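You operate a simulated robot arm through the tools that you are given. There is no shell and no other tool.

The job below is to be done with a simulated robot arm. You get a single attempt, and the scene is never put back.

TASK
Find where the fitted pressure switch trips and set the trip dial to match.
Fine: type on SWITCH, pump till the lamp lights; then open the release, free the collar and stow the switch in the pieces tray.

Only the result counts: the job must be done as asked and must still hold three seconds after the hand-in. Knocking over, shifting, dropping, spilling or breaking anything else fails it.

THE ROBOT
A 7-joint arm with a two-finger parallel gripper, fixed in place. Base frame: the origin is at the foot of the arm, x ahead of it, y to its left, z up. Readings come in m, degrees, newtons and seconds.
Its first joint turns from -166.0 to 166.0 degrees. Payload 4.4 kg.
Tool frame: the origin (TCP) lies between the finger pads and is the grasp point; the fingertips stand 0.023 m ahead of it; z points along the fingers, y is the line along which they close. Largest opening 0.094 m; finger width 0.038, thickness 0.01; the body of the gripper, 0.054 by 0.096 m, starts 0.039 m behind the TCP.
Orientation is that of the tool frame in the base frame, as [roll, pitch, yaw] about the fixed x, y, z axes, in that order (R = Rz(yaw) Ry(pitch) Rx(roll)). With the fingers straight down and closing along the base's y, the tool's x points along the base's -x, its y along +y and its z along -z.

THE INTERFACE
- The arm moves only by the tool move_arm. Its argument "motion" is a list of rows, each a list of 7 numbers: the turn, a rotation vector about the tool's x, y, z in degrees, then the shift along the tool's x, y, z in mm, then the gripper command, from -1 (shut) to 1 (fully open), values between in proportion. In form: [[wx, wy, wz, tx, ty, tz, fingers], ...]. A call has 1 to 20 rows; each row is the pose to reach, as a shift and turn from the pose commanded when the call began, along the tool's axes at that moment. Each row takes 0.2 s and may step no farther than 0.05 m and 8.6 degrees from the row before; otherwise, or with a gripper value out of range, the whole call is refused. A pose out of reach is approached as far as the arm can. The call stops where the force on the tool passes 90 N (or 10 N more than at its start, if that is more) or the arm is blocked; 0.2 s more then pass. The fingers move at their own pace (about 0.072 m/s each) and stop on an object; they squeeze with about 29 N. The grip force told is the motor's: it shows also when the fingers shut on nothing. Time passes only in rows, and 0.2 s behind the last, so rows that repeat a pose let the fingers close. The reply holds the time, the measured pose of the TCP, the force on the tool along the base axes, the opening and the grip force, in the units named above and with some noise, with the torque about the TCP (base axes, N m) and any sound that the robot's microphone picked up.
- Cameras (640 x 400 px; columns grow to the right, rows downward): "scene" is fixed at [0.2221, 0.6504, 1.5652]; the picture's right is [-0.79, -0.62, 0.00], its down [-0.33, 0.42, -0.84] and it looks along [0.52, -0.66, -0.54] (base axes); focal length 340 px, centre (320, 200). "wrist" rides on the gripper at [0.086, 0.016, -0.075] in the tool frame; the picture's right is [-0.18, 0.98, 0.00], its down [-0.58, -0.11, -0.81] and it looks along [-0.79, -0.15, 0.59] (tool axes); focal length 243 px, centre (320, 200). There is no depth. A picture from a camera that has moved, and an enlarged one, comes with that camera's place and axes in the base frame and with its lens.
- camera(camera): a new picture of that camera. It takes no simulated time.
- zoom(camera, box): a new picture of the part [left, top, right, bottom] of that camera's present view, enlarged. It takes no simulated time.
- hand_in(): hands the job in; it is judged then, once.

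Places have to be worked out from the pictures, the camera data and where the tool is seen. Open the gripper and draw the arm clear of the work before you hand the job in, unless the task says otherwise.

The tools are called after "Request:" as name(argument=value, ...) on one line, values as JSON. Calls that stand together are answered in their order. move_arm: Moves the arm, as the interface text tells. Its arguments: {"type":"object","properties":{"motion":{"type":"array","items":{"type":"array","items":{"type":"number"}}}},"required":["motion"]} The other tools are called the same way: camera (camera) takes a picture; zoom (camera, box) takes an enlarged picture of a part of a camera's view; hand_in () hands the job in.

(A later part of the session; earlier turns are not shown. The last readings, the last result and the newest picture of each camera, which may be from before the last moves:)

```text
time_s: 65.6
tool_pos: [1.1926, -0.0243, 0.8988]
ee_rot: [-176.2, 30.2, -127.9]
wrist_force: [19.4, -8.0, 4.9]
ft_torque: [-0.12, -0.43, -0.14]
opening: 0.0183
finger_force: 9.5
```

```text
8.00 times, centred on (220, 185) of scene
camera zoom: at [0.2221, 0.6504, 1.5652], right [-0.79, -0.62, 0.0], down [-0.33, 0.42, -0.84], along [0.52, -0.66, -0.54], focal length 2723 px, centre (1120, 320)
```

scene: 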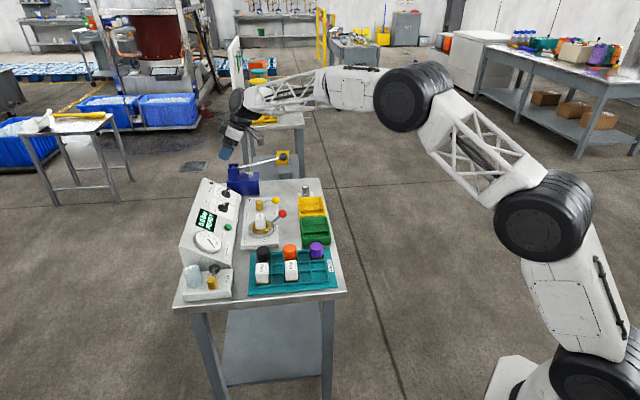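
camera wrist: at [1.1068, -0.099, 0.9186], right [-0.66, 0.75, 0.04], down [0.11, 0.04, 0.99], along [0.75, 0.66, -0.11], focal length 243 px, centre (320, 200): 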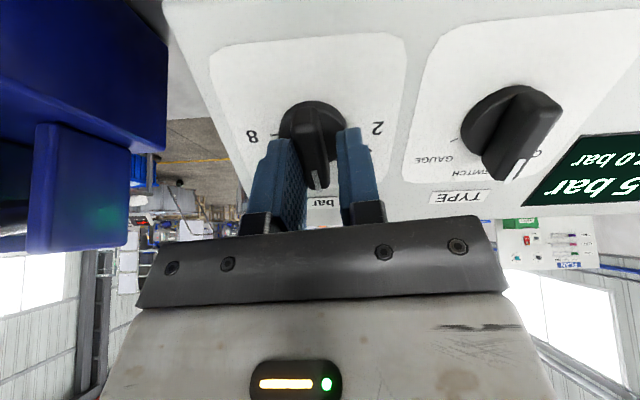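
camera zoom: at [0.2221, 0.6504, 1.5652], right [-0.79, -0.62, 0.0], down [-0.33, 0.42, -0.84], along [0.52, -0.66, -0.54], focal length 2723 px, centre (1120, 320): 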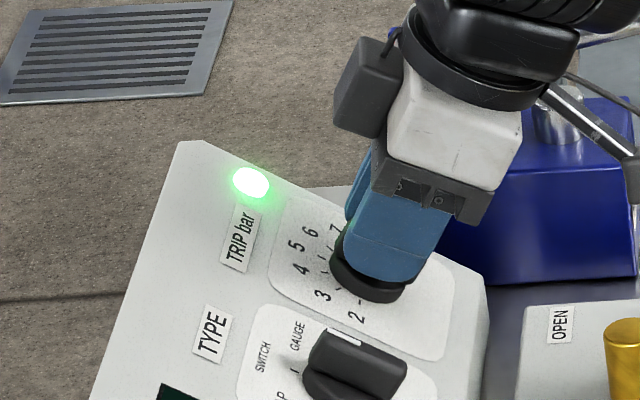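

The tool is ~2.5 mm too far +y, so only one finger bears. I re-centre on the knob axis (y -2.5, x +2).

Request:
move_arm(motion=[[0, 0, 0, 1, -1.3, 1, -0.8], [0, 0, 0, 2, -2.5, 2, -0.8], [0, 0, 0, 2, -2.5, 2, -0.8]])

```text
time_s: 66.4
tool_pos: [1.1945, -0.0273, 0.8938]
ee_rot: [-176.4, 30.0, -128.0]
wrist_force: [6.3, -1.8, 2.8]
ft_torque: [-0.11, -0.32, -0.21]
opening: 0.013
finger_force: 18.8
```

Re-centred with a firm grip. Bar is at ~84° (4.8). I continue turning about the axis.

Request:
move_arm(motion=[[0, 0, 0, 0, 0, 0, -0.8], [0, 0, 4, 0, 0, 0, -0.8], [0, 0, 8, 0, 0, 0, -0.8], [0, 0, 12, 0, 0, 0, -0.8], [0, 0, 16, 0, 0, 0, -0.8], [0, 0, 20, 0, 0, 0, -0.8], [0, 0, 20, 0, 0, 0, -0.8]])

```text
time_s: 68.0
tool_pos: [1.1944, -0.0282, 0.893]
ee_rot: [172.2, 29.3, -151.1]
wrist_force: [15.7, 9.1, -2.5]
ft_torque: [0.59, 0.1, 0.38]
opening: 0.013
finger_force: 45.3
```

Load is small. Continue another 20°.

Request:
move_arm(motion=[[0, 0, 4, 0, 0, 0, -0.8], [0, 0, 8, 0, 0, 0, -0.8], [0, 0, 12, 0, 0, 0, -0.8], [0, 0, 16, 0, 0, 0, -0.8], [0, 0, 20, 0, 0, 0, -0.8], [0, 0, 20, 0, 0, 0, -0.8]])

Request:
camera(camera="wrist")

```text
time_s: 69.4
tool_pos: [1.1945, -0.0284, 0.894]
ee_rot: [162.1, 24.8, -173.0]
wrist_force: [3.1, 16.7, 0.6]
ft_torque: [0.6, 0.82, 0.72]
opening: 0.0136
finger_force: 45.2
```

```text
taken
camera wrist: at [1.0848, -0.048, 0.9276], right [-0.07, 0.93, 0.35], down [0.26, -0.32, 0.91], along [0.96, 0.16, -0.22], focal length 243 px, centre (320, 200)
```

wrist: 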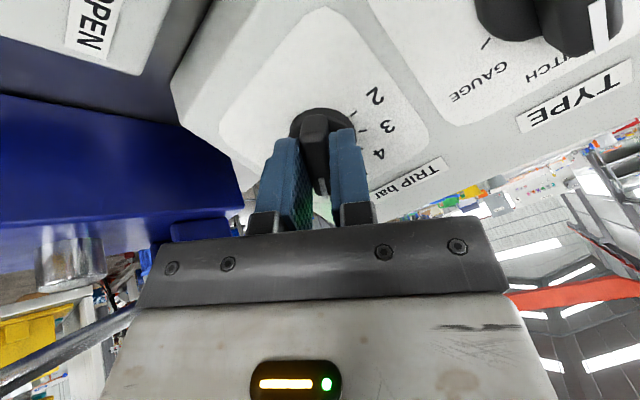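

Tool angle computes to 34°, so bar ≈124° (6.1). I turn the last 26° to reach 150° (7.0).

Request:
move_arm(motion=[[0, 0, 5, 0, 0, 0, -0.8], [0, 0, 10, 0, 0, 0, -0.8], [0, 0, 15, 0, 0, 0, -0.8], [0, 0, 20, 0, 0, 0, -0.8], [0, 0, 24, 0, 0, 0, -0.8], [0, 0, 26, 0, 0, 0, -0.8], [0, 0, 26, 0, 0, 0, -0.8]])

Request:
camera(camera="wrist")

```text
time_s: 71.0
tool_pos: [1.196, -0.0285, 0.8945]
ee_rot: [153.4, 14.8, 161.5]
wrist_force: [-6.1, 38.1, 8.8]
ft_torque: [1.24, 0.12, 0.68]
opening: 0.0136
finger_force: 45.1
```

```text
taken
camera wrist: at [1.0906, -0.0123, 0.9445], right [0.34, 0.81, 0.47], down [0.22, -0.56, 0.8], along [0.91, -0.17, -0.37], focal length 243 px, centre (320, 200)
```

wrist: 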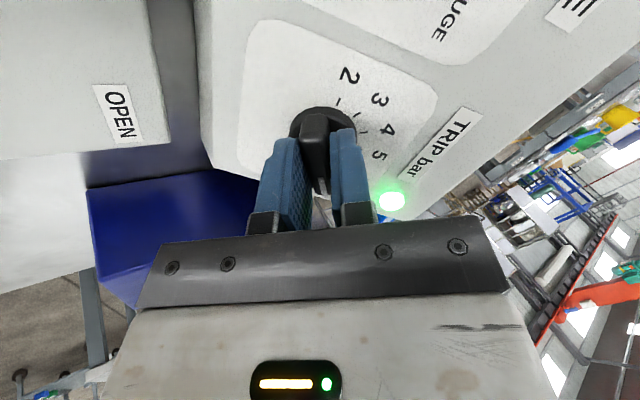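

Tool angle is 59.9°, i.e. bar at 150° = 7.0. I relieve the side load, open, and back off to check.

Request:
move_arm(motion=[[0, 0, 0, 0, 1.5, 0, -0.8], [0, 0, 0, 0, 1.5, 0, -0.8], [0, 0, 0, 0, 1.5, 0, -0.4], [0, 0, 0, 0, 1.5, 0, 0], [0, 0, 0, 0, 1.5, -20, 0], [0, 0, 0, 0, 1.5, -55, 0], [0, 0, 0, 0, 1.5, -85, 0]])

Request:
camera(camera="wrist")

Request:
zoom(camera="wrist", box=[230, 0, 430, 140])

Request:
zoom(camera="scene", box=[200, 170, 245, 205])

```text
time_s: 72.6
tool_pos: [1.1646, -0.0568, 0.9669]
ee_rot: [153.3, 14.6, 161.5]
wrist_force: [0.6, 0.4, -0.6]
ft_torque: [-0.01, -0.03, -0.01]
opening: 0.047
finger_force: 0.0
```

```text
taken
camera wrist: at [1.0609, -0.0413, 1.0172], right [0.34, 0.81, 0.47], down [0.23, -0.56, 0.8], along [0.91, -0.17, -0.38], focal length 243 px, centre (320, 200)
```

wrist: 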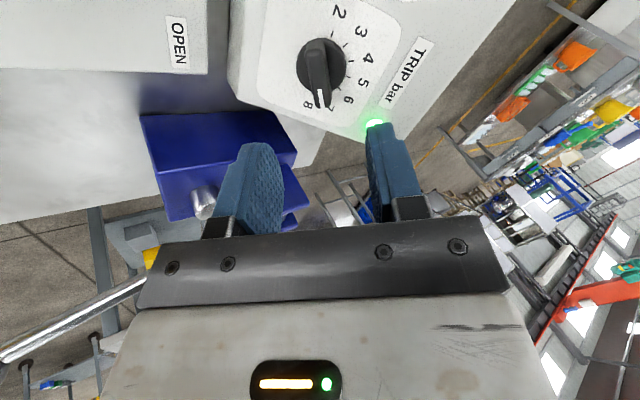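

```text
2.86 times, centred on (330, 70) of wrist
camera zoom: at [1.0609, -0.0413, 1.0172], right [0.34, 0.81, 0.47], down [0.23, -0.56, 0.8], along [0.91, -0.17, -0.38], focal length 693 px, centre (291, 571)
```

zoom: 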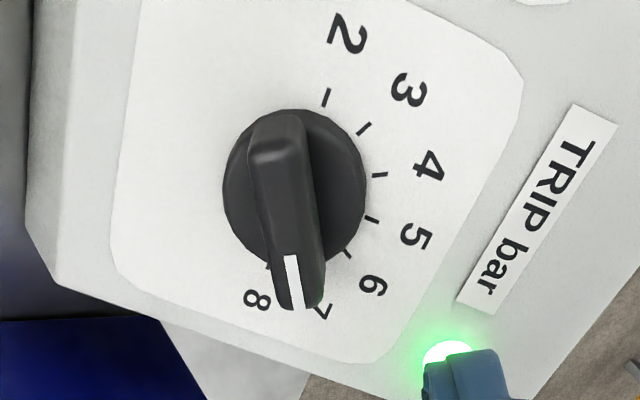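

```text
11.43 times, centred on (222, 188) of scene
camera zoom: at [0.2221, 0.6504, 1.5652], right [-0.79, -0.62, 0.0], down [-0.33, 0.42, -0.84], along [0.52, -0.66, -0.54], focal length 3889 px, centre (1434, 343)
```

zoom: 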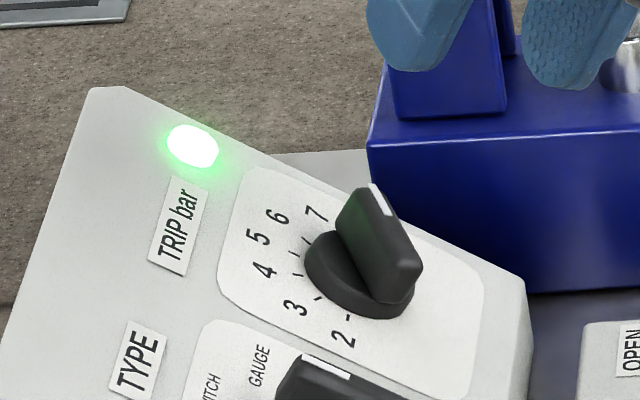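

The dial looks to be at 7; I'll verify it from a better angle. Next I go to an overhead view of the port plate to plan the release and collar moves.

Request:
move_arm(motion=[[1.7, 3.0, -6.5, 32, -15.5, -20, 0], [3.5, 6.0, -13, 64, -31, -40, 0.2], [5.2, 9.1, -19.5, 96.6, -46.5, -60, 0.4], [7.0, 12.1, -26, 128.8, -62, -80, 0.6], [8.7, 15.1, -32.6, 161, -77.5, -100, 0.8], [10.5, 18.1, -39.1, 193, -93, -120, 1], [12.2, 21.2, -45.6, 225.3, -108.5, -140, 1], [14, 24.2, -52.1, 257.5, -124, -160, 1], [15.7, 27.2, -58.6, 289.7, -139.4, -180.3, 1]])

Request:
camera(camera="wrist")

Request:
zoom(camera="wrist", box=[240, 60, 420, 180])

Request:
zoom(camera="wrist", box=[230, 150, 420, 230])

```text
time_s: 74.6
tool_pos: [0.8089, -0.1563, 0.9928]
ee_rot: [-179.8, 0.2, -135.0]
wrist_force: [0.5, 0.0, 0.0]
ft_torque: [0.03, -0.03, -0.03]
opening: 0.0943
finger_force: 0.0
```

```text
taken
camera wrist: at [0.7353, -0.2047, 1.0675], right [-0.57, 0.82, 0.0], down [0.48, 0.34, 0.81], along [0.67, 0.46, -0.59], focal length 243 px, centre (320, 200)
```

wrist: 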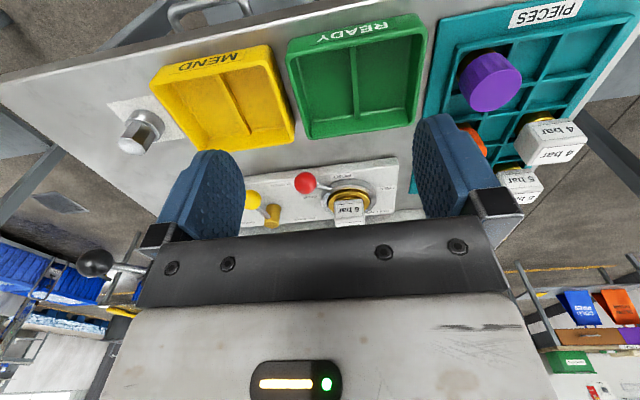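

```text
3.33 times, centred on (330, 120) of wrist
camera zoom: at [0.7353, -0.2047, 1.0675], right [-0.57, 0.82, 0.0], down [0.48, 0.34, 0.81], along [0.67, 0.46, -0.59], focal length 809 px, centre (287, 467)
```

zoom: 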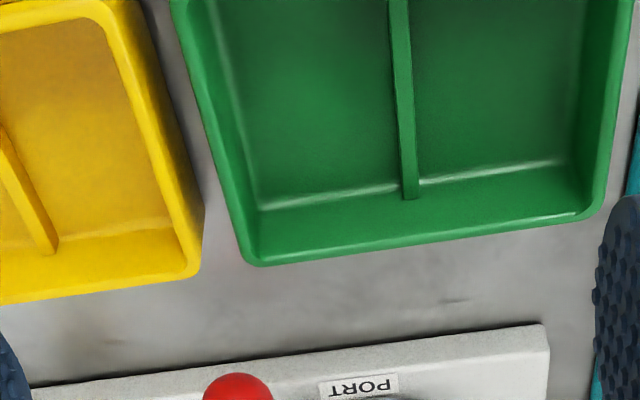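

```text
3.37 times, centred on (325, 190) of wrist
camera zoom: at [0.7353, -0.2047, 1.0675], right [-0.57, 0.82, 0.0], down [0.48, 0.34, 0.81], along [0.67, 0.46, -0.59], focal length 817 px, centre (303, 234)
```

zoom: 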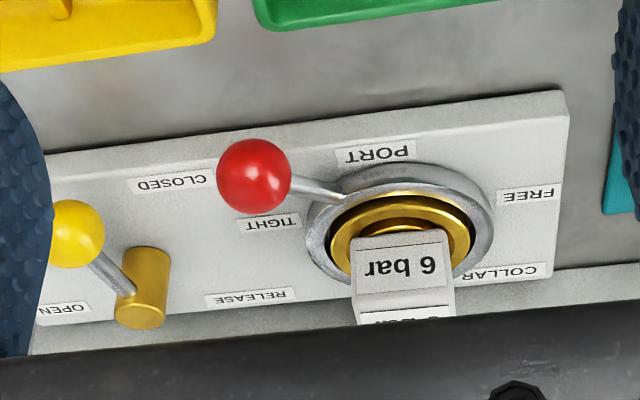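

I've located the yellow release ball at ~(1.045,-0.119,0.847) with pivot ~(1.082,-0.067); it must swing from pointing at the robot side toward OPEN (toward the pump). I pre-position with closed fingers, tilted outward, behind the ball.

Request:
move_arm(motion=[[3.2, -1.8, -7.3, -19.3, -14.7, 7.8, 0.5], [6.4, -3.7, -14.7, -38.5, -29.4, 15.7, 0], [9.5, -5.5, -22, -57.8, -44.1, 23.5, -0.5], [12.7, -7.3, -29.4, -77.1, -58.9, 31.4, -1], [15.9, -9.2, -36.7, -96.4, -73.6, 39.2, -1], [19, -11, -44, -115.7, -88.3, 47, -1], [22.2, -12.8, -51.4, -134.9, -103, 55, -1], [25.4, -14.65, -58.75, -154.2, -117.7, 62.8, -1]])

Request:
camera(camera="wrist")

Request:
zoom(camera="scene", box=[190, 140, 330, 245])

```text
time_s: 76.4
tool_pos: [1.0008, -0.1274, 0.9294]
ee_rot: [-151.5, 0.0, -75.0]
wrist_force: [0.2, 0.4, 0.5]
ft_torque: [0.02, 0.02, 0.0]
opening: 0.0
finger_force: 29.1
```

```text
taken
camera wrist: at [0.976, -0.2237, 0.9869], right [-0.88, -0.05, -0.47], down [-0.43, 0.49, 0.76], along [0.19, 0.87, -0.45], focal length 243 px, centre (320, 200)
```

wrist: 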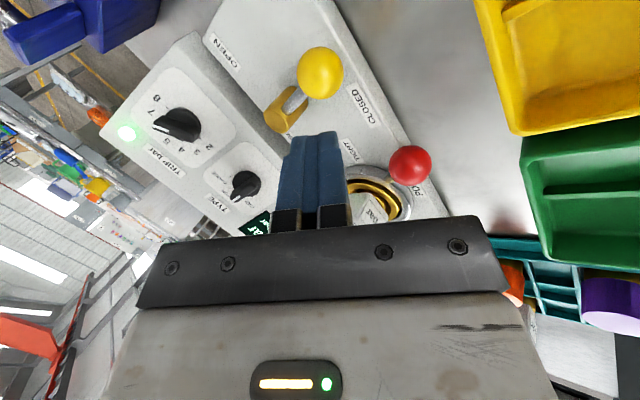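

```text
3.81 times, centred on (260, 192) of scene
camera zoom: at [0.2221, 0.6504, 1.5652], right [-0.79, -0.62, 0.0], down [-0.33, 0.42, -0.84], along [0.52, -0.66, -0.54], focal length 1296 px, centre (549, 229)
```

zoom: 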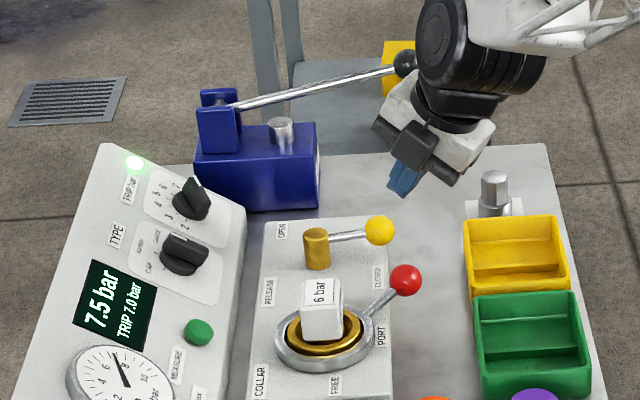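

Camera shows both balls clearly and the tool is beside the yellow one. I descend vertically 76 mm behind the ball.

Request:
move_arm(motion=[[0, 0, 0, 0, 12, 22.7, -1], [0, 0, 0, 0, 24, 45.3, -1], [0, 0, 0, 0, 32, 60.4, -1], [0, 0, 0, 0, 36, 67.5, -1]])

Request:
camera(camera="wrist")

Request:
zoom(camera="scene", box=[230, 160, 330, 235])

```text
time_s: 77.4
tool_pos: [1.0016, -0.1285, 0.8509]
ee_rot: [-151.7, -0.1, -75.1]
wrist_force: [-0.9, 0.7, -0.1]
ft_torque: [0.01, -0.01, 0.03]
opening: 0.0
finger_force: 28.8
```

```text
taken
camera wrist: at [0.9756, -0.2238, 0.9093], right [-0.88, -0.05, -0.47], down [-0.43, 0.49, 0.76], along [0.19, 0.87, -0.45], focal length 243 px, centre (320, 200)
```

wrist: 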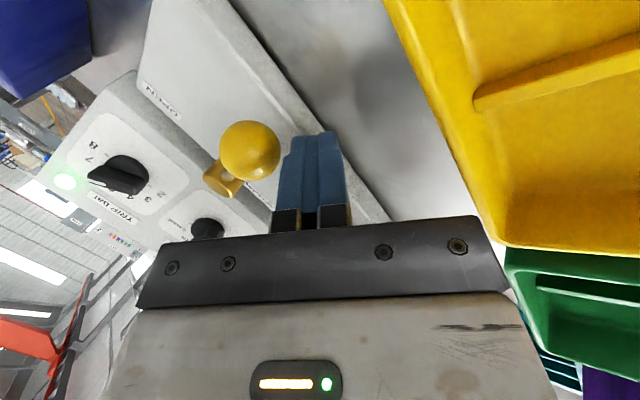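

```text
5.33 times, centred on (280, 198) of scene
camera zoom: at [0.2221, 0.6504, 1.5652], right [-0.79, -0.62, 0.0], down [-0.33, 0.42, -0.84], along [0.52, -0.66, -0.54], focal length 1815 px, centre (533, 213)
```

zoom: 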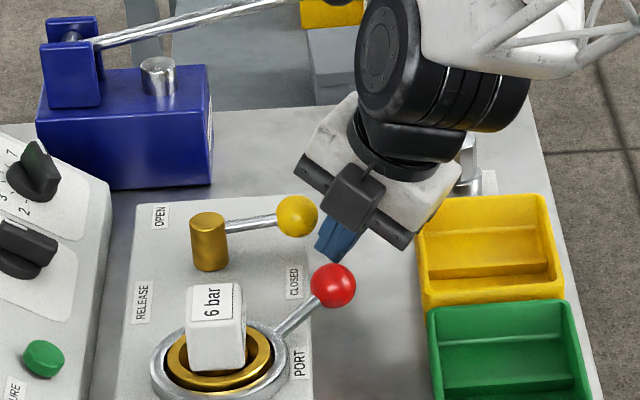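

The closed fingers stand between the two balls, just behind the yellow one. I push it along its arc, first part.

Request:
move_arm(motion=[[0, 0, 0, 1.9, -13.9, 7.5, -1], [0, 0, 0, 8, -19.6, 10.6, -1], [0, 0, 0, 14.1, -25.3, 13.7, -1], [0, 0, 0, 18, -32, 17.2, -1], [0, 0, 0, 21.8, -38.5, 20.7, -1]])

Request:
camera(camera="wrist")

Request:
zoom(camera="scene", box=[180, 160, 320, 245])

```text
time_s: 78.6
tool_pos: [1.0506, -0.1383, 0.8523]
ee_rot: [-151.5, 0.0, -74.9]
wrist_force: [0.3, -0.5, 0.1]
ft_torque: [0.03, 0.01, -0.01]
opening: 0.0
finger_force: 28.8
```

```text
taken
camera wrist: at [1.0245, -0.2328, 0.9117], right [-0.88, -0.05, -0.47], down [-0.43, 0.49, 0.76], along [0.19, 0.87, -0.45], focal length 243 px, centre (320, 200)
```

wrist: 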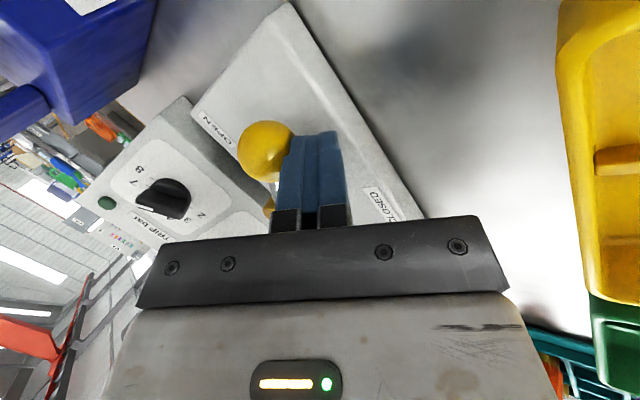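

```text
4.57 times, centred on (250, 202) of scene
camera zoom: at [0.2221, 0.6504, 1.5652], right [-0.79, -0.62, 0.0], down [-0.33, 0.42, -0.84], along [0.52, -0.66, -0.54], focal length 1556 px, centre (640, 189)
```

zoom: 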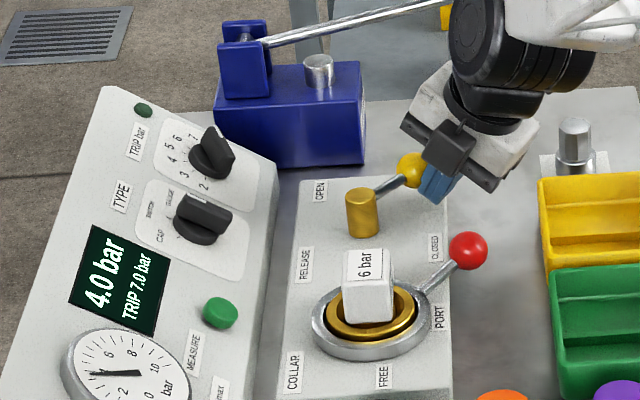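

The lever swings and the pressure is falling. I continue pushing to the OPEN end.

Request:
move_arm(motion=[[0, 0, 0, 2, -7, 3.8, -1], [0, 0, 0, 3.6, -14.3, 7.7, -1], [0, 0, 0, 3.4, -21.7, 11.7, -1], [0, 0, 0, 2.9, -29.1, 15.7, -1], [0, 0, 0, 0.4, -36.1, 19.5, -1], [0, 0, 0, -2.1, -43.1, 23.2, -1], [0, 0, 0, -5, -47.5, 25.5, -1]])

Request:
camera(camera="wrist")

Request:
zoom(camera="scene", box=[180, 160, 320, 245])

```text
time_s: 80.2
tool_pos: [1.1, -0.1248, 0.8515]
ee_rot: [-151.8, 0.0, -75.0]
wrist_force: [-49.7, -19.1, 12.8]
ft_torque: [-0.11, 0.39, -0.09]
opening: 0.0
finger_force: 28.8
```

```text
taken
camera wrist: at [1.0735, -0.2185, 0.9103], right [-0.88, -0.04, -0.47], down [-0.43, 0.49, 0.76], along [0.19, 0.87, -0.45], focal length 243 px, centre (320, 200)
```

wrist: 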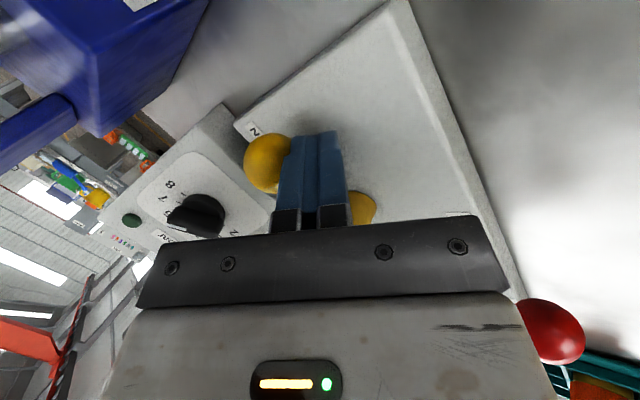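

```text
4.57 times, centred on (250, 202) of scene
camera zoom: at [0.2221, 0.6504, 1.5652], right [-0.79, -0.62, 0.0], down [-0.33, 0.42, -0.84], along [0.52, -0.66, -0.54], focal length 1556 px, centre (640, 189)
```

zoom: 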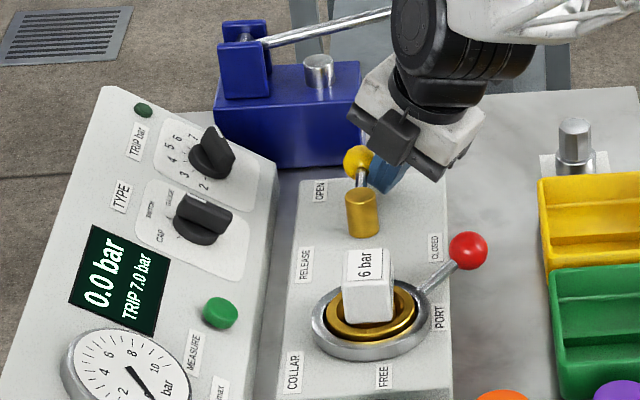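

The display reads 0.0 bar and the release is at OPEN against its stop. I back off and rise clear.

Request:
move_arm(motion=[[0, 0, 0, 0, 10.6, -5.7, -1], [0, 0, 0, 0, -4, -32, -1], [0, 0, 0, 0, -20, -62, -1], [0, 0, 0, 0, -36, -92, -1], [0, 0, 0, 0, -46.3, -111.3, -1]])

Request:
zoom(camera="scene", box=[180, 160, 320, 245])

Request:
camera(camera="wrist")

```text
time_s: 81.4
tool_pos: [1.0882, -0.1241, 0.9715]
ee_rot: [-151.8, 0.0, -75.1]
wrist_force: [-0.2, 0.5, -0.7]
ft_torque: [0.03, -0.03, -0.03]
opening: 0.0002
finger_force: 29.1
```

```text
4.57 times, centred on (250, 202) of scene
camera zoom: at [0.2221, 0.6504, 1.5652], right [-0.79, -0.62, 0.0], down [-0.33, 0.42, -0.84], along [0.52, -0.66, -0.54], focal length 1556 px, centre (640, 189)
```

zoom: 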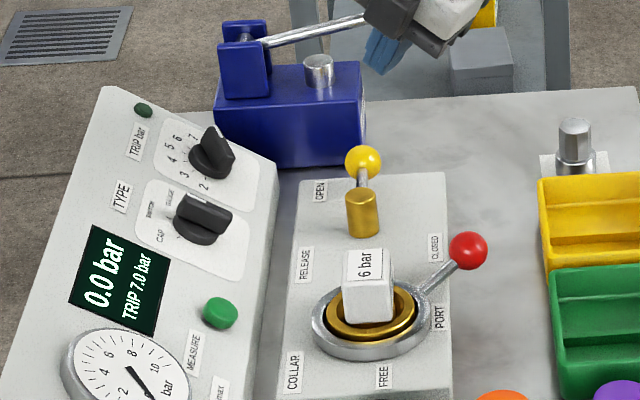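

```text
taken
camera wrist: at [1.0627, -0.2198, 1.0306], right [-0.88, -0.05, -0.47], down [-0.43, 0.49, 0.76], along [0.19, 0.87, -0.45], focal length 243 px, centre (320, 200)
```

wrist: 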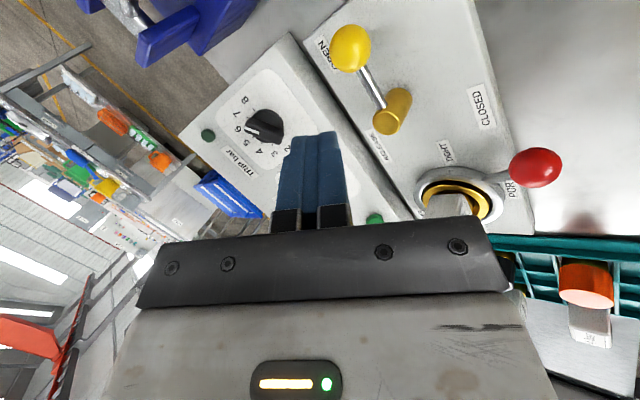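

The release is OPEN at 0.0 bar. Next I reposition behind the red collar ball (on its pump side), near-vertical tool with closed fingers.

Request:
move_arm(motion=[[-2.5, 0.7, 7.6, -4.5, 11.8, -0.5, -1], [-5, 1.4, 15.1, -9, 23.6, -1, -1], [-7.5, 2.1, 22.7, -13.6, 35.5, -1.5, -1], [-10, 2.8, 30.3, -18.1, 47.3, -2, -1], [-12.6, 3.6, 37.9, -22.7, 59.1, -2.5, -1], [-15.1, 4.3, 45.4, -27.2, 71, -3, -1], [-17.6, 5, 53, -31.8, 82.8, -3.4, -1], [-20.1, 5.7, 60.6, -36.3, 94.6, -3.9, -1]])

Request:
camera(camera="wrist")

Request:
zoom(camera="scene", box=[200, 160, 340, 265])

```text
time_s: 83.2
tool_pos: [0.9977, -0.1105, 0.931]
ee_rot: [-179.9, 10.2, -135.2]
wrist_force: [0.2, -0.4, 0.1]
ft_torque: [-0.01, 0.04, 0.02]
opening: 0.0
finger_force: 28.7
```

```text
taken
camera wrist: at [0.9153, -0.1678, 0.9889], right [-0.56, 0.82, 0.03], down [0.38, 0.23, 0.9], along [0.73, 0.52, -0.44], focal length 243 px, centre (320, 200)
```

wrist: 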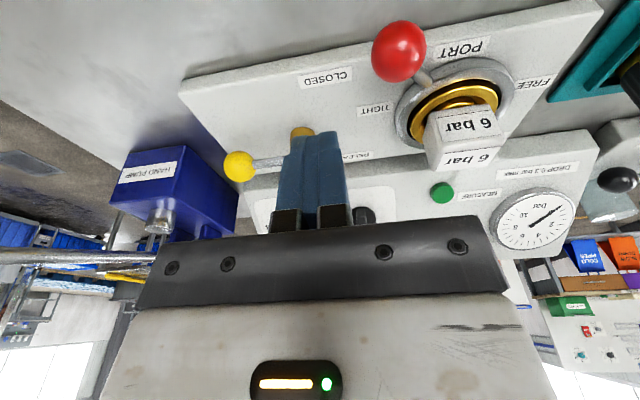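

```text
3.81 times, centred on (270, 212) of scene
camera zoom: at [0.2221, 0.6504, 1.5652], right [-0.79, -0.62, 0.0], down [-0.33, 0.42, -0.84], along [0.52, -0.66, -0.54], focal length 1296 px, centre (510, 152)
```

zoom: 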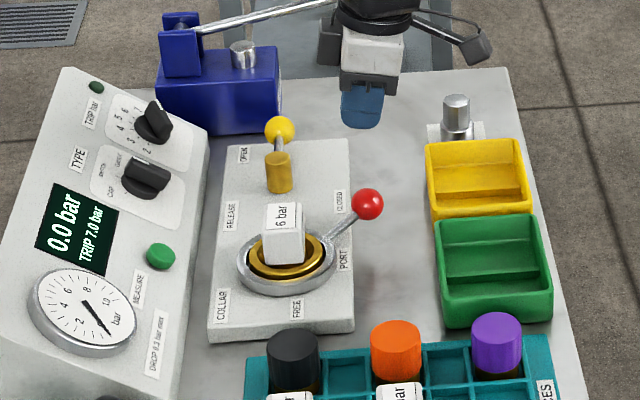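

The red ball checks out at ~(0.962,-0.073,0.845). I descend vertically beside it (25 mm gap).

Request:
move_arm(motion=[[0, 0, 0, 4.5, 0, 25, -1], [0, 0, 0, 9, 0, 50, -1], [0, 0, 0, 12, 0, 68, -1], [0, 0, 0, 14, 0, 77.7, -1]])

Request:
camera(camera="wrist")

Request:
zoom(camera="scene", box=[200, 160, 340, 265])

```text
time_s: 84.2
tool_pos: [0.9996, -0.1117, 0.852]
ee_rot: [-179.8, 10.3, -135.0]
wrist_force: [0.1, 0.0, 0.1]
ft_torque: [-0.01, -0.07, -0.01]
opening: 0.0
finger_force: 29.0
```

```text
taken
camera wrist: at [0.9163, -0.1678, 0.9096], right [-0.57, 0.82, 0.03], down [0.38, 0.23, 0.9], along [0.73, 0.52, -0.44], focal length 243 px, centre (320, 200)
```

wrist: 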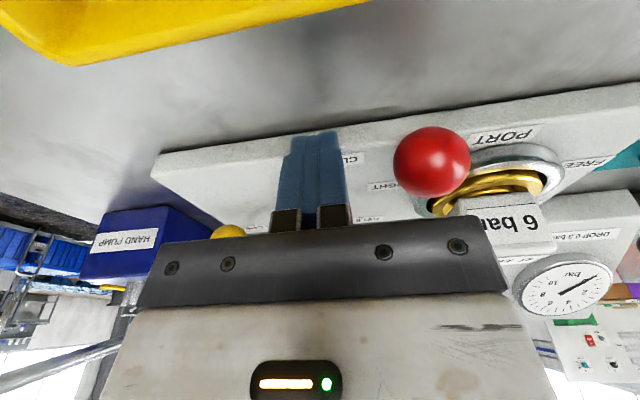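

```text
3.81 times, centred on (270, 212) of scene
camera zoom: at [0.2221, 0.6504, 1.5652], right [-0.79, -0.62, 0.0], down [-0.33, 0.42, -0.84], along [0.52, -0.66, -0.54], focal length 1296 px, centre (510, 152)
```

zoom: 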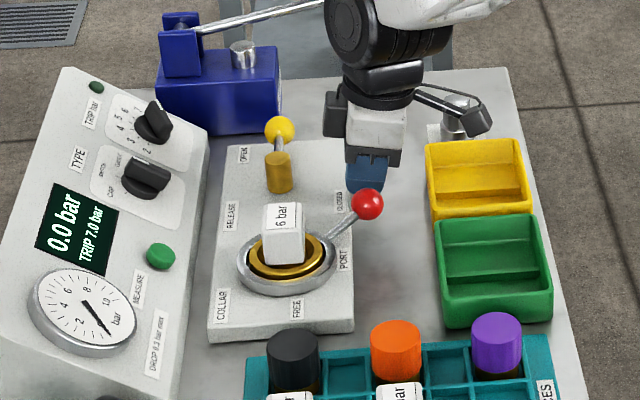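

I push the red ball along its arc toward FREE, first half.

Request:
move_arm(motion=[[0, 0, 0, 2.3, 27.5, -0.4, -1], [0, 0, 0, 8.5, 39.5, -1.5, -1], [0, 0, 0, 14.6, 51, -2.6, -1], [0, 0, 0, 18, 67.5, -3.2, -1], [0, 0, 0, 20.3, 84, -3.6, -1]])

Request:
camera(camera="wrist")

Request:
zoom(camera="scene", box=[200, 160, 340, 265])

```text
time_s: 85.4
tool_pos: [0.9241, -0.0673, 0.8506]
ee_rot: [-179.8, 10.2, -135.0]
wrist_force: [0.7, -0.6, 0.8]
ft_torque: [-0.01, 0.0, -0.04]
opening: 0.0002
finger_force: 29.2
```

```text
taken
camera wrist: at [0.8419, -0.1233, 0.9103], right [-0.57, 0.82, 0.03], down [0.38, 0.23, 0.9], along [0.73, 0.52, -0.44], focal length 243 px, centre (320, 200)
```

wrist: 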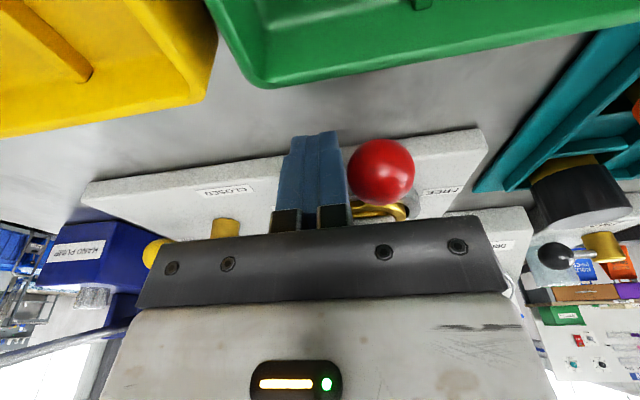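

```text
3.81 times, centred on (270, 212) of scene
camera zoom: at [0.2221, 0.6504, 1.5652], right [-0.79, -0.62, 0.0], down [-0.33, 0.42, -0.84], along [0.52, -0.66, -0.54], focal length 1296 px, centre (510, 152)
```

zoom: 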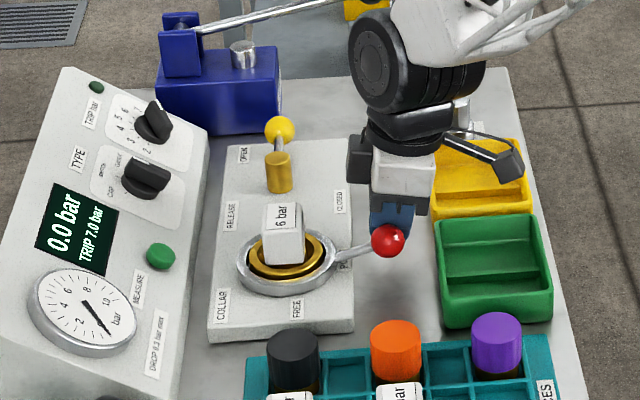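

The collar lever is halfway. I continue to the FREE end.

Request:
move_arm(motion=[[0, 0, 0, -2, 16, 0.4, -1], [0, 0, 0, -5.7, 32.7, 1, -1], [0, 0, 0, -11.5, 44.5, 2, -1], [0, 0, 0, -18, 56, 3.2, -1], [0, 0, 0, -22.5, 62, 4, -1], [0, 0, 0, -27.7, 67.8, 4.9, -1]])

Request:
camera(camera="wrist")

Request:
zoom(camera="scene", box=[200, 160, 340, 265])

```text
time_s: 86.5
tool_pos: [0.899, -0.0238, 0.8508]
ee_rot: [-179.5, 10.3, -135.3]
wrist_force: [24.4, -42.3, -9.5]
ft_torque: [-0.13, -0.04, -0.22]
opening: 0.0
finger_force: 29.2
stopped in row 5: the force on the tool passed its limit at 110 N (the readings are from after the stop); the commanded pose is now the measured one
```

```text
taken
camera wrist: at [0.8166, -0.0797, 0.9088], right [-0.56, 0.83, 0.02], down [0.38, 0.23, 0.9], along [0.74, 0.51, -0.44], focal length 243 px, centre (320, 200)
```

wrist: 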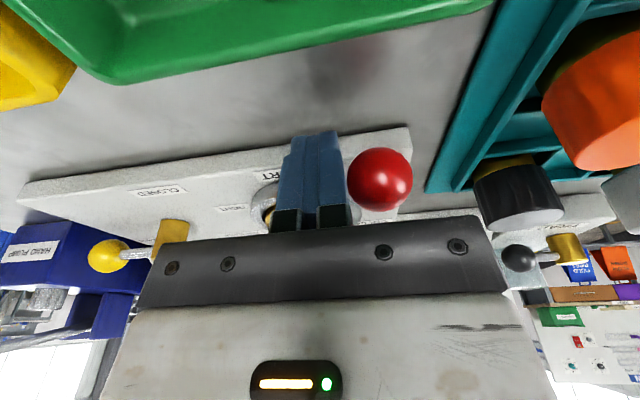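

```text
3.81 times, centred on (270, 212) of scene
camera zoom: at [0.2221, 0.6504, 1.5652], right [-0.79, -0.62, 0.0], down [-0.33, 0.42, -0.84], along [0.52, -0.66, -0.54], focal length 1296 px, centre (510, 152)
```

zoom: 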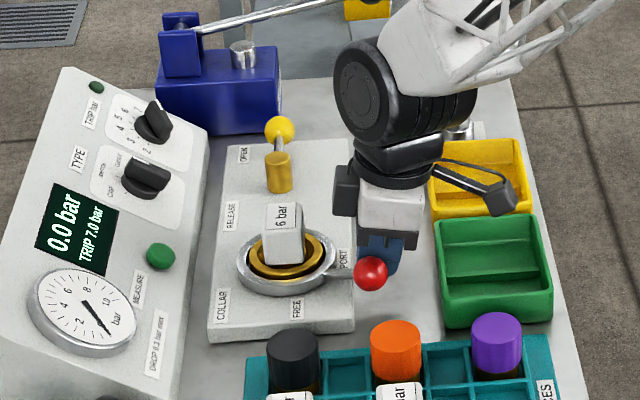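

The push met a hard stop at about the mirror angle, so the collar should be FREE. I back off and rise to look.

Request:
move_arm(motion=[[0, 0, 0, 0, -15, 0, -1], [0, 0, 0, -7, -15, -40, -1], [0, 0, 0, -14, -15, -80, -1], [0, 0, 0, -21, -15, -120, -1]])

Request:
camera(camera="wrist")

Request:
zoom(camera="scene", box=[220, 170, 340, 260])

```text
time_s: 87.5
tool_pos: [0.9067, -0.0308, 0.9725]
ee_rot: [-179.7, 10.2, -135.2]
wrist_force: [0.4, 0.4, -0.1]
ft_torque: [-0.01, -0.02, -0.02]
opening: 0.0
finger_force: 28.9
```

```text
taken
camera wrist: at [0.8246, -0.0873, 1.0311], right [-0.56, 0.83, 0.03], down [0.38, 0.23, 0.9], along [0.74, 0.51, -0.44], focal length 243 px, centre (320, 200)
```

wrist: 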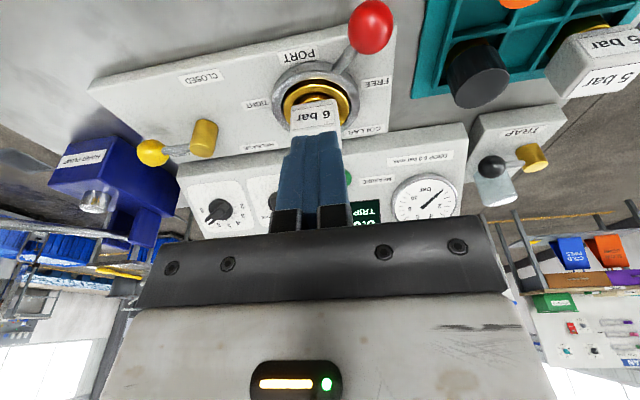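

```text
4.44 times, centred on (280, 215) of scene
camera zoom: at [0.2221, 0.6504, 1.5652], right [-0.79, -0.62, 0.0], down [-0.33, 0.42, -0.84], along [0.52, -0.66, -0.54], focal length 1512 px, centre (498, 133)
```

zoom: 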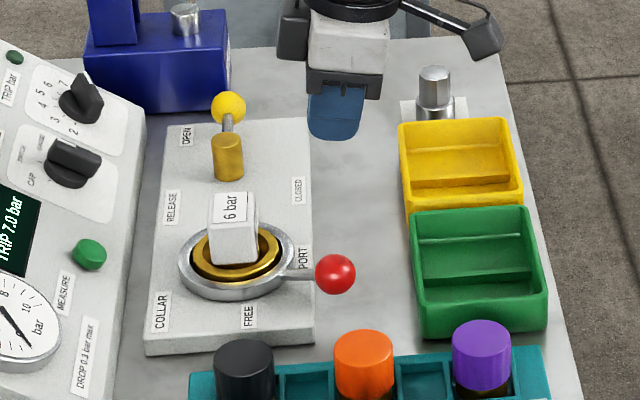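

The red lever now mirrors its former position (FREE). I zoom on the switch to locate it and on the dial to verify its setting.

Request:
zoom(camera="wrist", box=[240, 40, 420, 150])

Request:
zoom(camera="wrist", box=[170, 150, 290, 240])

Request:
zoom(camera="wrist", box=[400, 0, 640, 120])

Request:
zoom(camera="scene", box=[240, 200, 345, 300])

```text
3.56 times, centred on (330, 95) of wrist
camera zoom: at [0.8246, -0.0873, 1.0311], right [-0.56, 0.83, 0.03], down [0.38, 0.23, 0.9], along [0.74, 0.51, -0.44], focal length 863 px, centre (284, 573)
```

zoom: 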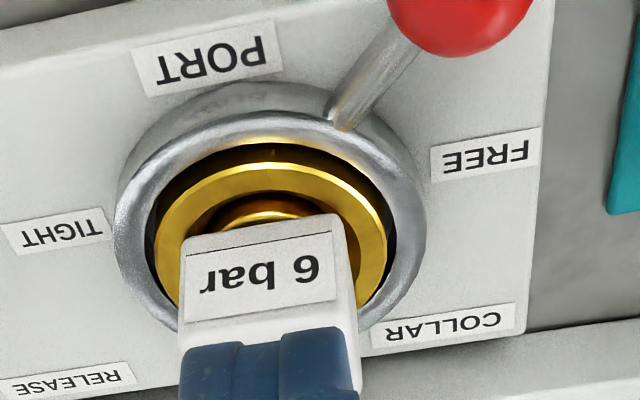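

```text
4.44 times, centred on (230, 195) of wrist
camera zoom: at [0.8246, -0.0873, 1.0311], right [-0.56, 0.83, 0.03], down [0.38, 0.23, 0.9], along [0.74, 0.51, -0.44], focal length 1078 px, centre (720, 222)
```

zoom: 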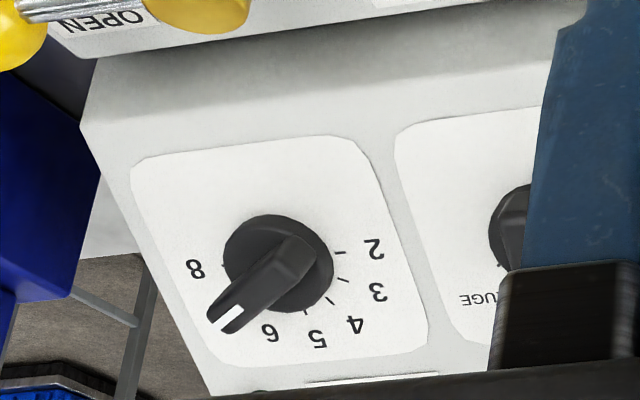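

```text
2.67 times, centred on (520, 60) of wrist
camera zoom: at [0.8246, -0.0873, 1.0311], right [-0.56, 0.83, 0.03], down [0.38, 0.23, 0.9], along [0.74, 0.51, -0.44], focal length 647 px, centre (-213, 573)
```

zoom: 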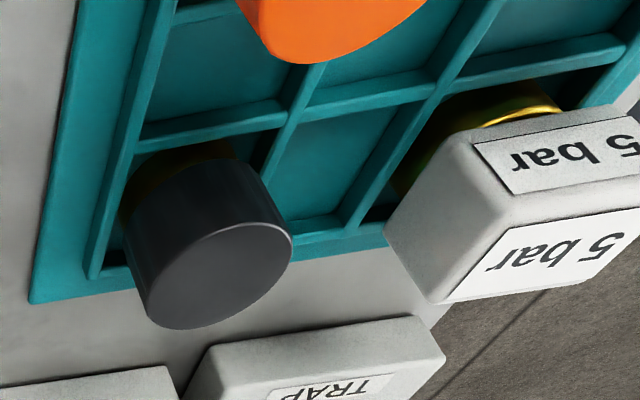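

```text
4.00 times, centred on (292, 250) of scene
camera zoom: at [0.2221, 0.6504, 1.5652], right [-0.79, -0.62, 0.0], down [-0.33, 0.42, -0.84], along [0.52, -0.66, -0.54], focal length 1361 px, centre (430, 0)
```

zoom: 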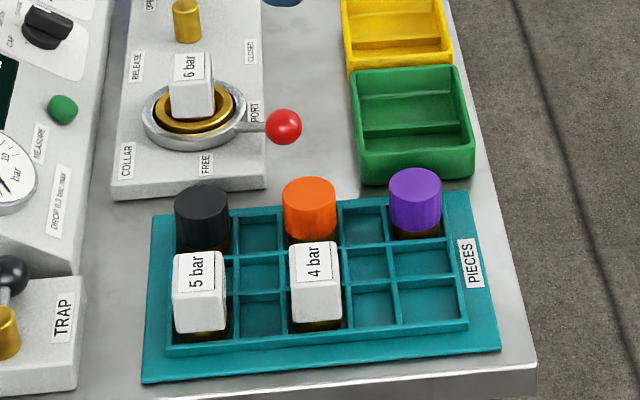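

Switch and tray located. The dial estimate from this view is ~6.9–7.0; I zoom closer to pin it down.

Request:
zoom(camera="wrist", box=[196, 180, 252, 228])

Request:
zoom(camera="scene", box=[208, 178, 240, 204])

```text
8.33 times, centred on (224, 204) of wrist
camera zoom: at [0.8246, -0.0873, 1.0311], right [-0.56, 0.83, 0.03], down [0.38, 0.23, 0.9], along [0.74, 0.51, -0.44], focal length 2022 px, centre (1120, 167)
```

zoom: 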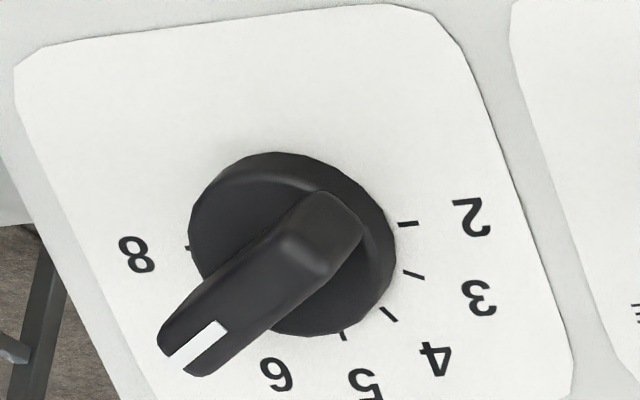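

```text
15.38 times, centred on (224, 191) of scene
camera zoom: at [0.2221, 0.6504, 1.5652], right [-0.79, -0.62, 0.0], down [-0.33, 0.42, -0.84], along [0.52, -0.66, -0.54], focal length 5236 px, centre (1797, 338)
```

zoom: 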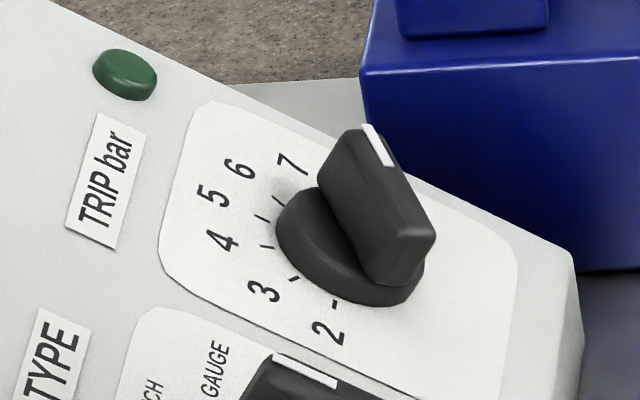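

Both views put the dial at about 149° → 6.97, effectively 7.0. Now I pull back to a higher overhead view of the switch and the pieces tray, opening the fingers.

Request:
move_arm(motion=[[0, 1.7, 0, 30.5, 13.8, -27, 0], [0, 3.4, 0, 61, 27.7, -54, 0.5], [0, 5.1, 0, 91.6, 41.5, -81, 1], [0, 6.8, 0, 122.2, 55.3, -108, 1], [0, 8.5, 0, 152.7, 69.2, -135, 1], [0, 10.2, 0, 183.3, 83, -162.5, 1]])

Request:
camera(camera="wrist")

Request:
zoom(camera="wrist", box=[350, 40, 490, 200])

Request:
zoom(camera="wrist", box=[250, 150, 370, 225])

```text
time_s: 88.9
tool_pos: [0.6975, -0.1153, 1.0994]
ee_rot: [-179.6, 0.0, -135.3]
wrist_force: [-0.1, 0.5, -0.6]
ft_torque: [0.01, 0.03, 0.0]
opening: 0.094
finger_force: 0.2
```

```text
taken
camera wrist: at [0.6233, -0.1638, 1.1739], right [-0.56, 0.83, -0.01], down [0.49, 0.34, 0.81], along [0.67, 0.45, -0.59], focal length 243 px, centre (320, 200)
```

wrist: 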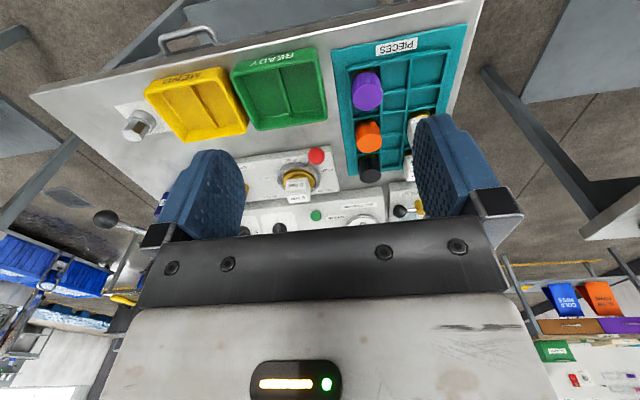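

```text
2.50 times, centred on (420, 120) of wrist
camera zoom: at [0.6233, -0.1638, 1.1739], right [-0.56, 0.83, -0.01], down [0.49, 0.34, 0.81], along [0.67, 0.45, -0.59], focal length 606 px, centre (70, 400)
```

zoom: 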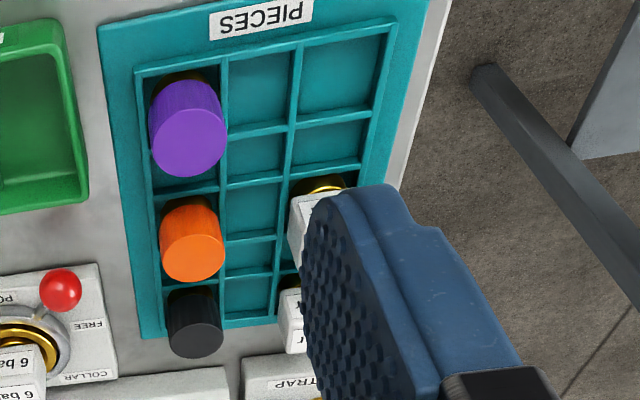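

```text
5.33 times, centred on (310, 188) of wrist
camera zoom: at [0.6233, -0.1638, 1.1739], right [-0.56, 0.83, -0.01], down [0.49, 0.34, 0.81], along [0.67, 0.45, -0.59], focal length 1294 px, centre (373, 267)
```

zoom: 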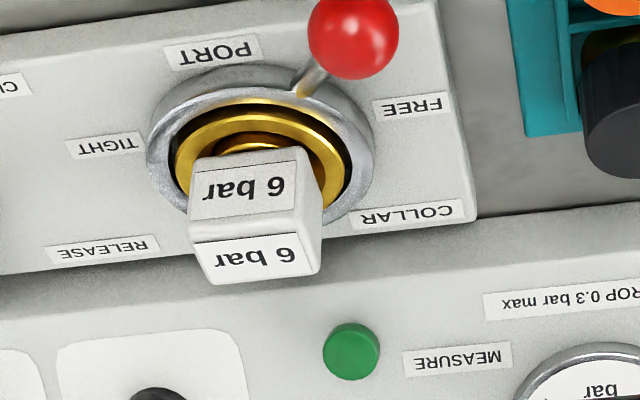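

The switch cube (≈46 mm) has its top centre at ~(0.977,0.022,0.879), aligned with the bench; the free corner cell of the tray is near (0.679,0.065). I move above the switch with open fingers.

Request:
move_arm(motion=[[0, 0, 0, -36.9, -12.5, 18, 1], [0, 0, 0, -73.8, -25, 36, 1], [0, 0, 0, -110.7, -37.6, 54, 1], [0, 0, 0, -147.6, -50.2, 72, 1], [0, 0, 0, -184.5, -62.7, 90, 1], [0, 0, 0, -221.4, -75.3, 108, 1], [0, 0, -0.3, -258.3, -87.8, 126, 1], [0, 0, -0.3, -295.3, -100.4, 144, 1]])

Request:
camera(camera="wrist")

Request:
zoom(camera="scene", box=[200, 160, 340, 265])

```text
time_s: 90.7
tool_pos: [0.9825, 0.0154, 0.9558]
ee_rot: [-179.5, 0.1, -134.9]
wrist_force: [0.6, -0.6, 0.7]
ft_torque: [-0.03, -0.02, 0.0]
opening: 0.0939
finger_force: 0.1
```

```text
taken
camera wrist: at [0.9093, -0.0327, 1.0314], right [-0.56, 0.83, -0.01], down [0.48, 0.34, 0.81], along [0.67, 0.45, -0.59], focal length 243 px, centre (320, 200)
```

wrist: 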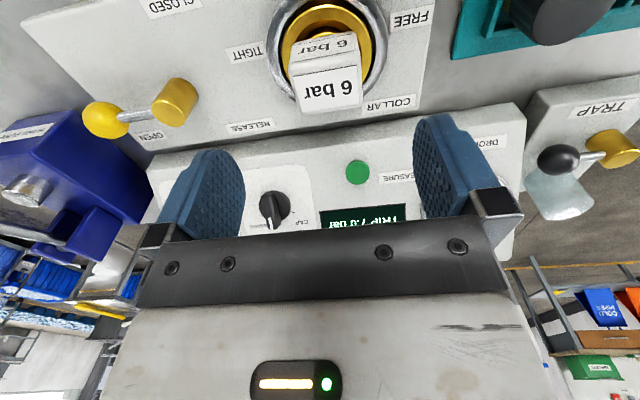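

```text
3.81 times, centred on (270, 212) of scene
camera zoom: at [0.2221, 0.6504, 1.5652], right [-0.79, -0.62, 0.0], down [-0.33, 0.42, -0.84], along [0.52, -0.66, -0.54], focal length 1296 px, centre (510, 152)
```

zoom: 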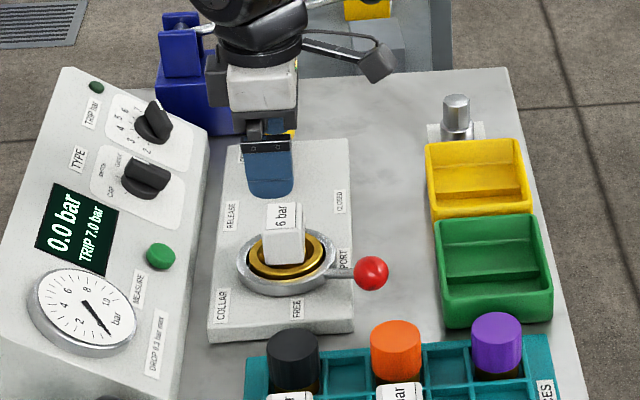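

The cube sits ~5 mm toward +y of the tool. I correct and descend 90 mm to straddle it.

Request:
move_arm(motion=[[0, 0, 0, 0, 5.2, 25, 1], [0, 0, 0, 0, 5.2, 50, 1], [0, 0, 0, 0, 5.2, 75, 1], [0, 0, 0, 0, 5.2, 90, 1]])

Request:
camera(camera="wrist")

Request:
zoom(camera="scene", box=[220, 180, 310, 245])

```text
time_s: 91.7
tool_pos: [0.9798, 0.0193, 0.8644]
ee_rot: [-179.6, 0.1, -135.0]
wrist_force: [0.8, 0.1, 0.8]
ft_torque: [0.02, 0.0, 0.0]
opening: 0.0939
finger_force: 0.0
```

```text
taken
camera wrist: at [0.9055, -0.0284, 0.9404], right [-0.56, 0.83, -0.01], down [0.48, 0.34, 0.81], along [0.67, 0.45, -0.59], focal length 243 px, centre (320, 200)
```

wrist: 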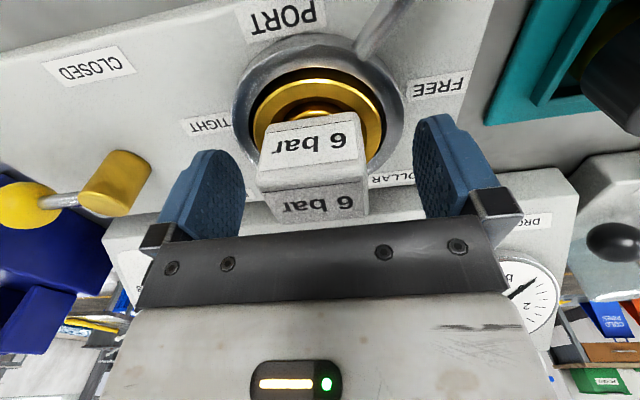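

```text
6.15 times, centred on (265, 212) of scene
camera zoom: at [0.2221, 0.6504, 1.5652], right [-0.79, -0.62, 0.0], down [-0.33, 0.42, -0.84], along [0.52, -0.66, -0.54], focal length 2094 px, centre (658, 123)
```

zoom: 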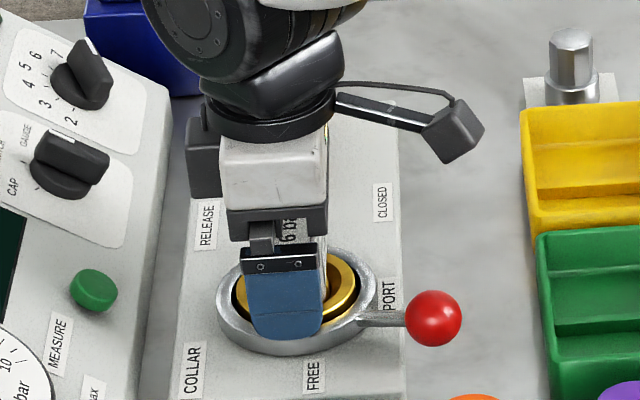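

The cube is centred between the fingers. I close on it.

Request:
move_arm(motion=[[0, 0, 0, 0, 0, 0, 0.5], [0, 0, 0, 0, 0, 0, 0.1], [0, 0, 0, 0, 0, 0, -0.1], [0, 0, 0, 0, 0, 0, -0.3], [0, 0, 0, 0, 0, 0, -0.4]])

Request:
camera(camera="wrist")

```text
time_s: 92.9
tool_pos: [0.9792, 0.02, 0.8652]
ee_rot: [-179.6, 0.0, -135.1]
wrist_force: [-1.3, 0.6, 0.6]
ft_torque: [0.03, -0.01, 0.0]
opening: 0.0461
finger_force: 29.4
```

```text
taken
camera wrist: at [0.9054, -0.0285, 0.9403], right [-0.56, 0.83, -0.01], down [0.48, 0.34, 0.81], along [0.67, 0.45, -0.59], focal length 243 px, centre (320, 200)
```

wrist: 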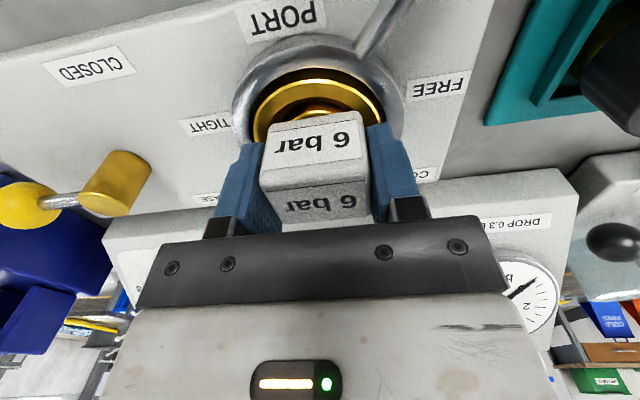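

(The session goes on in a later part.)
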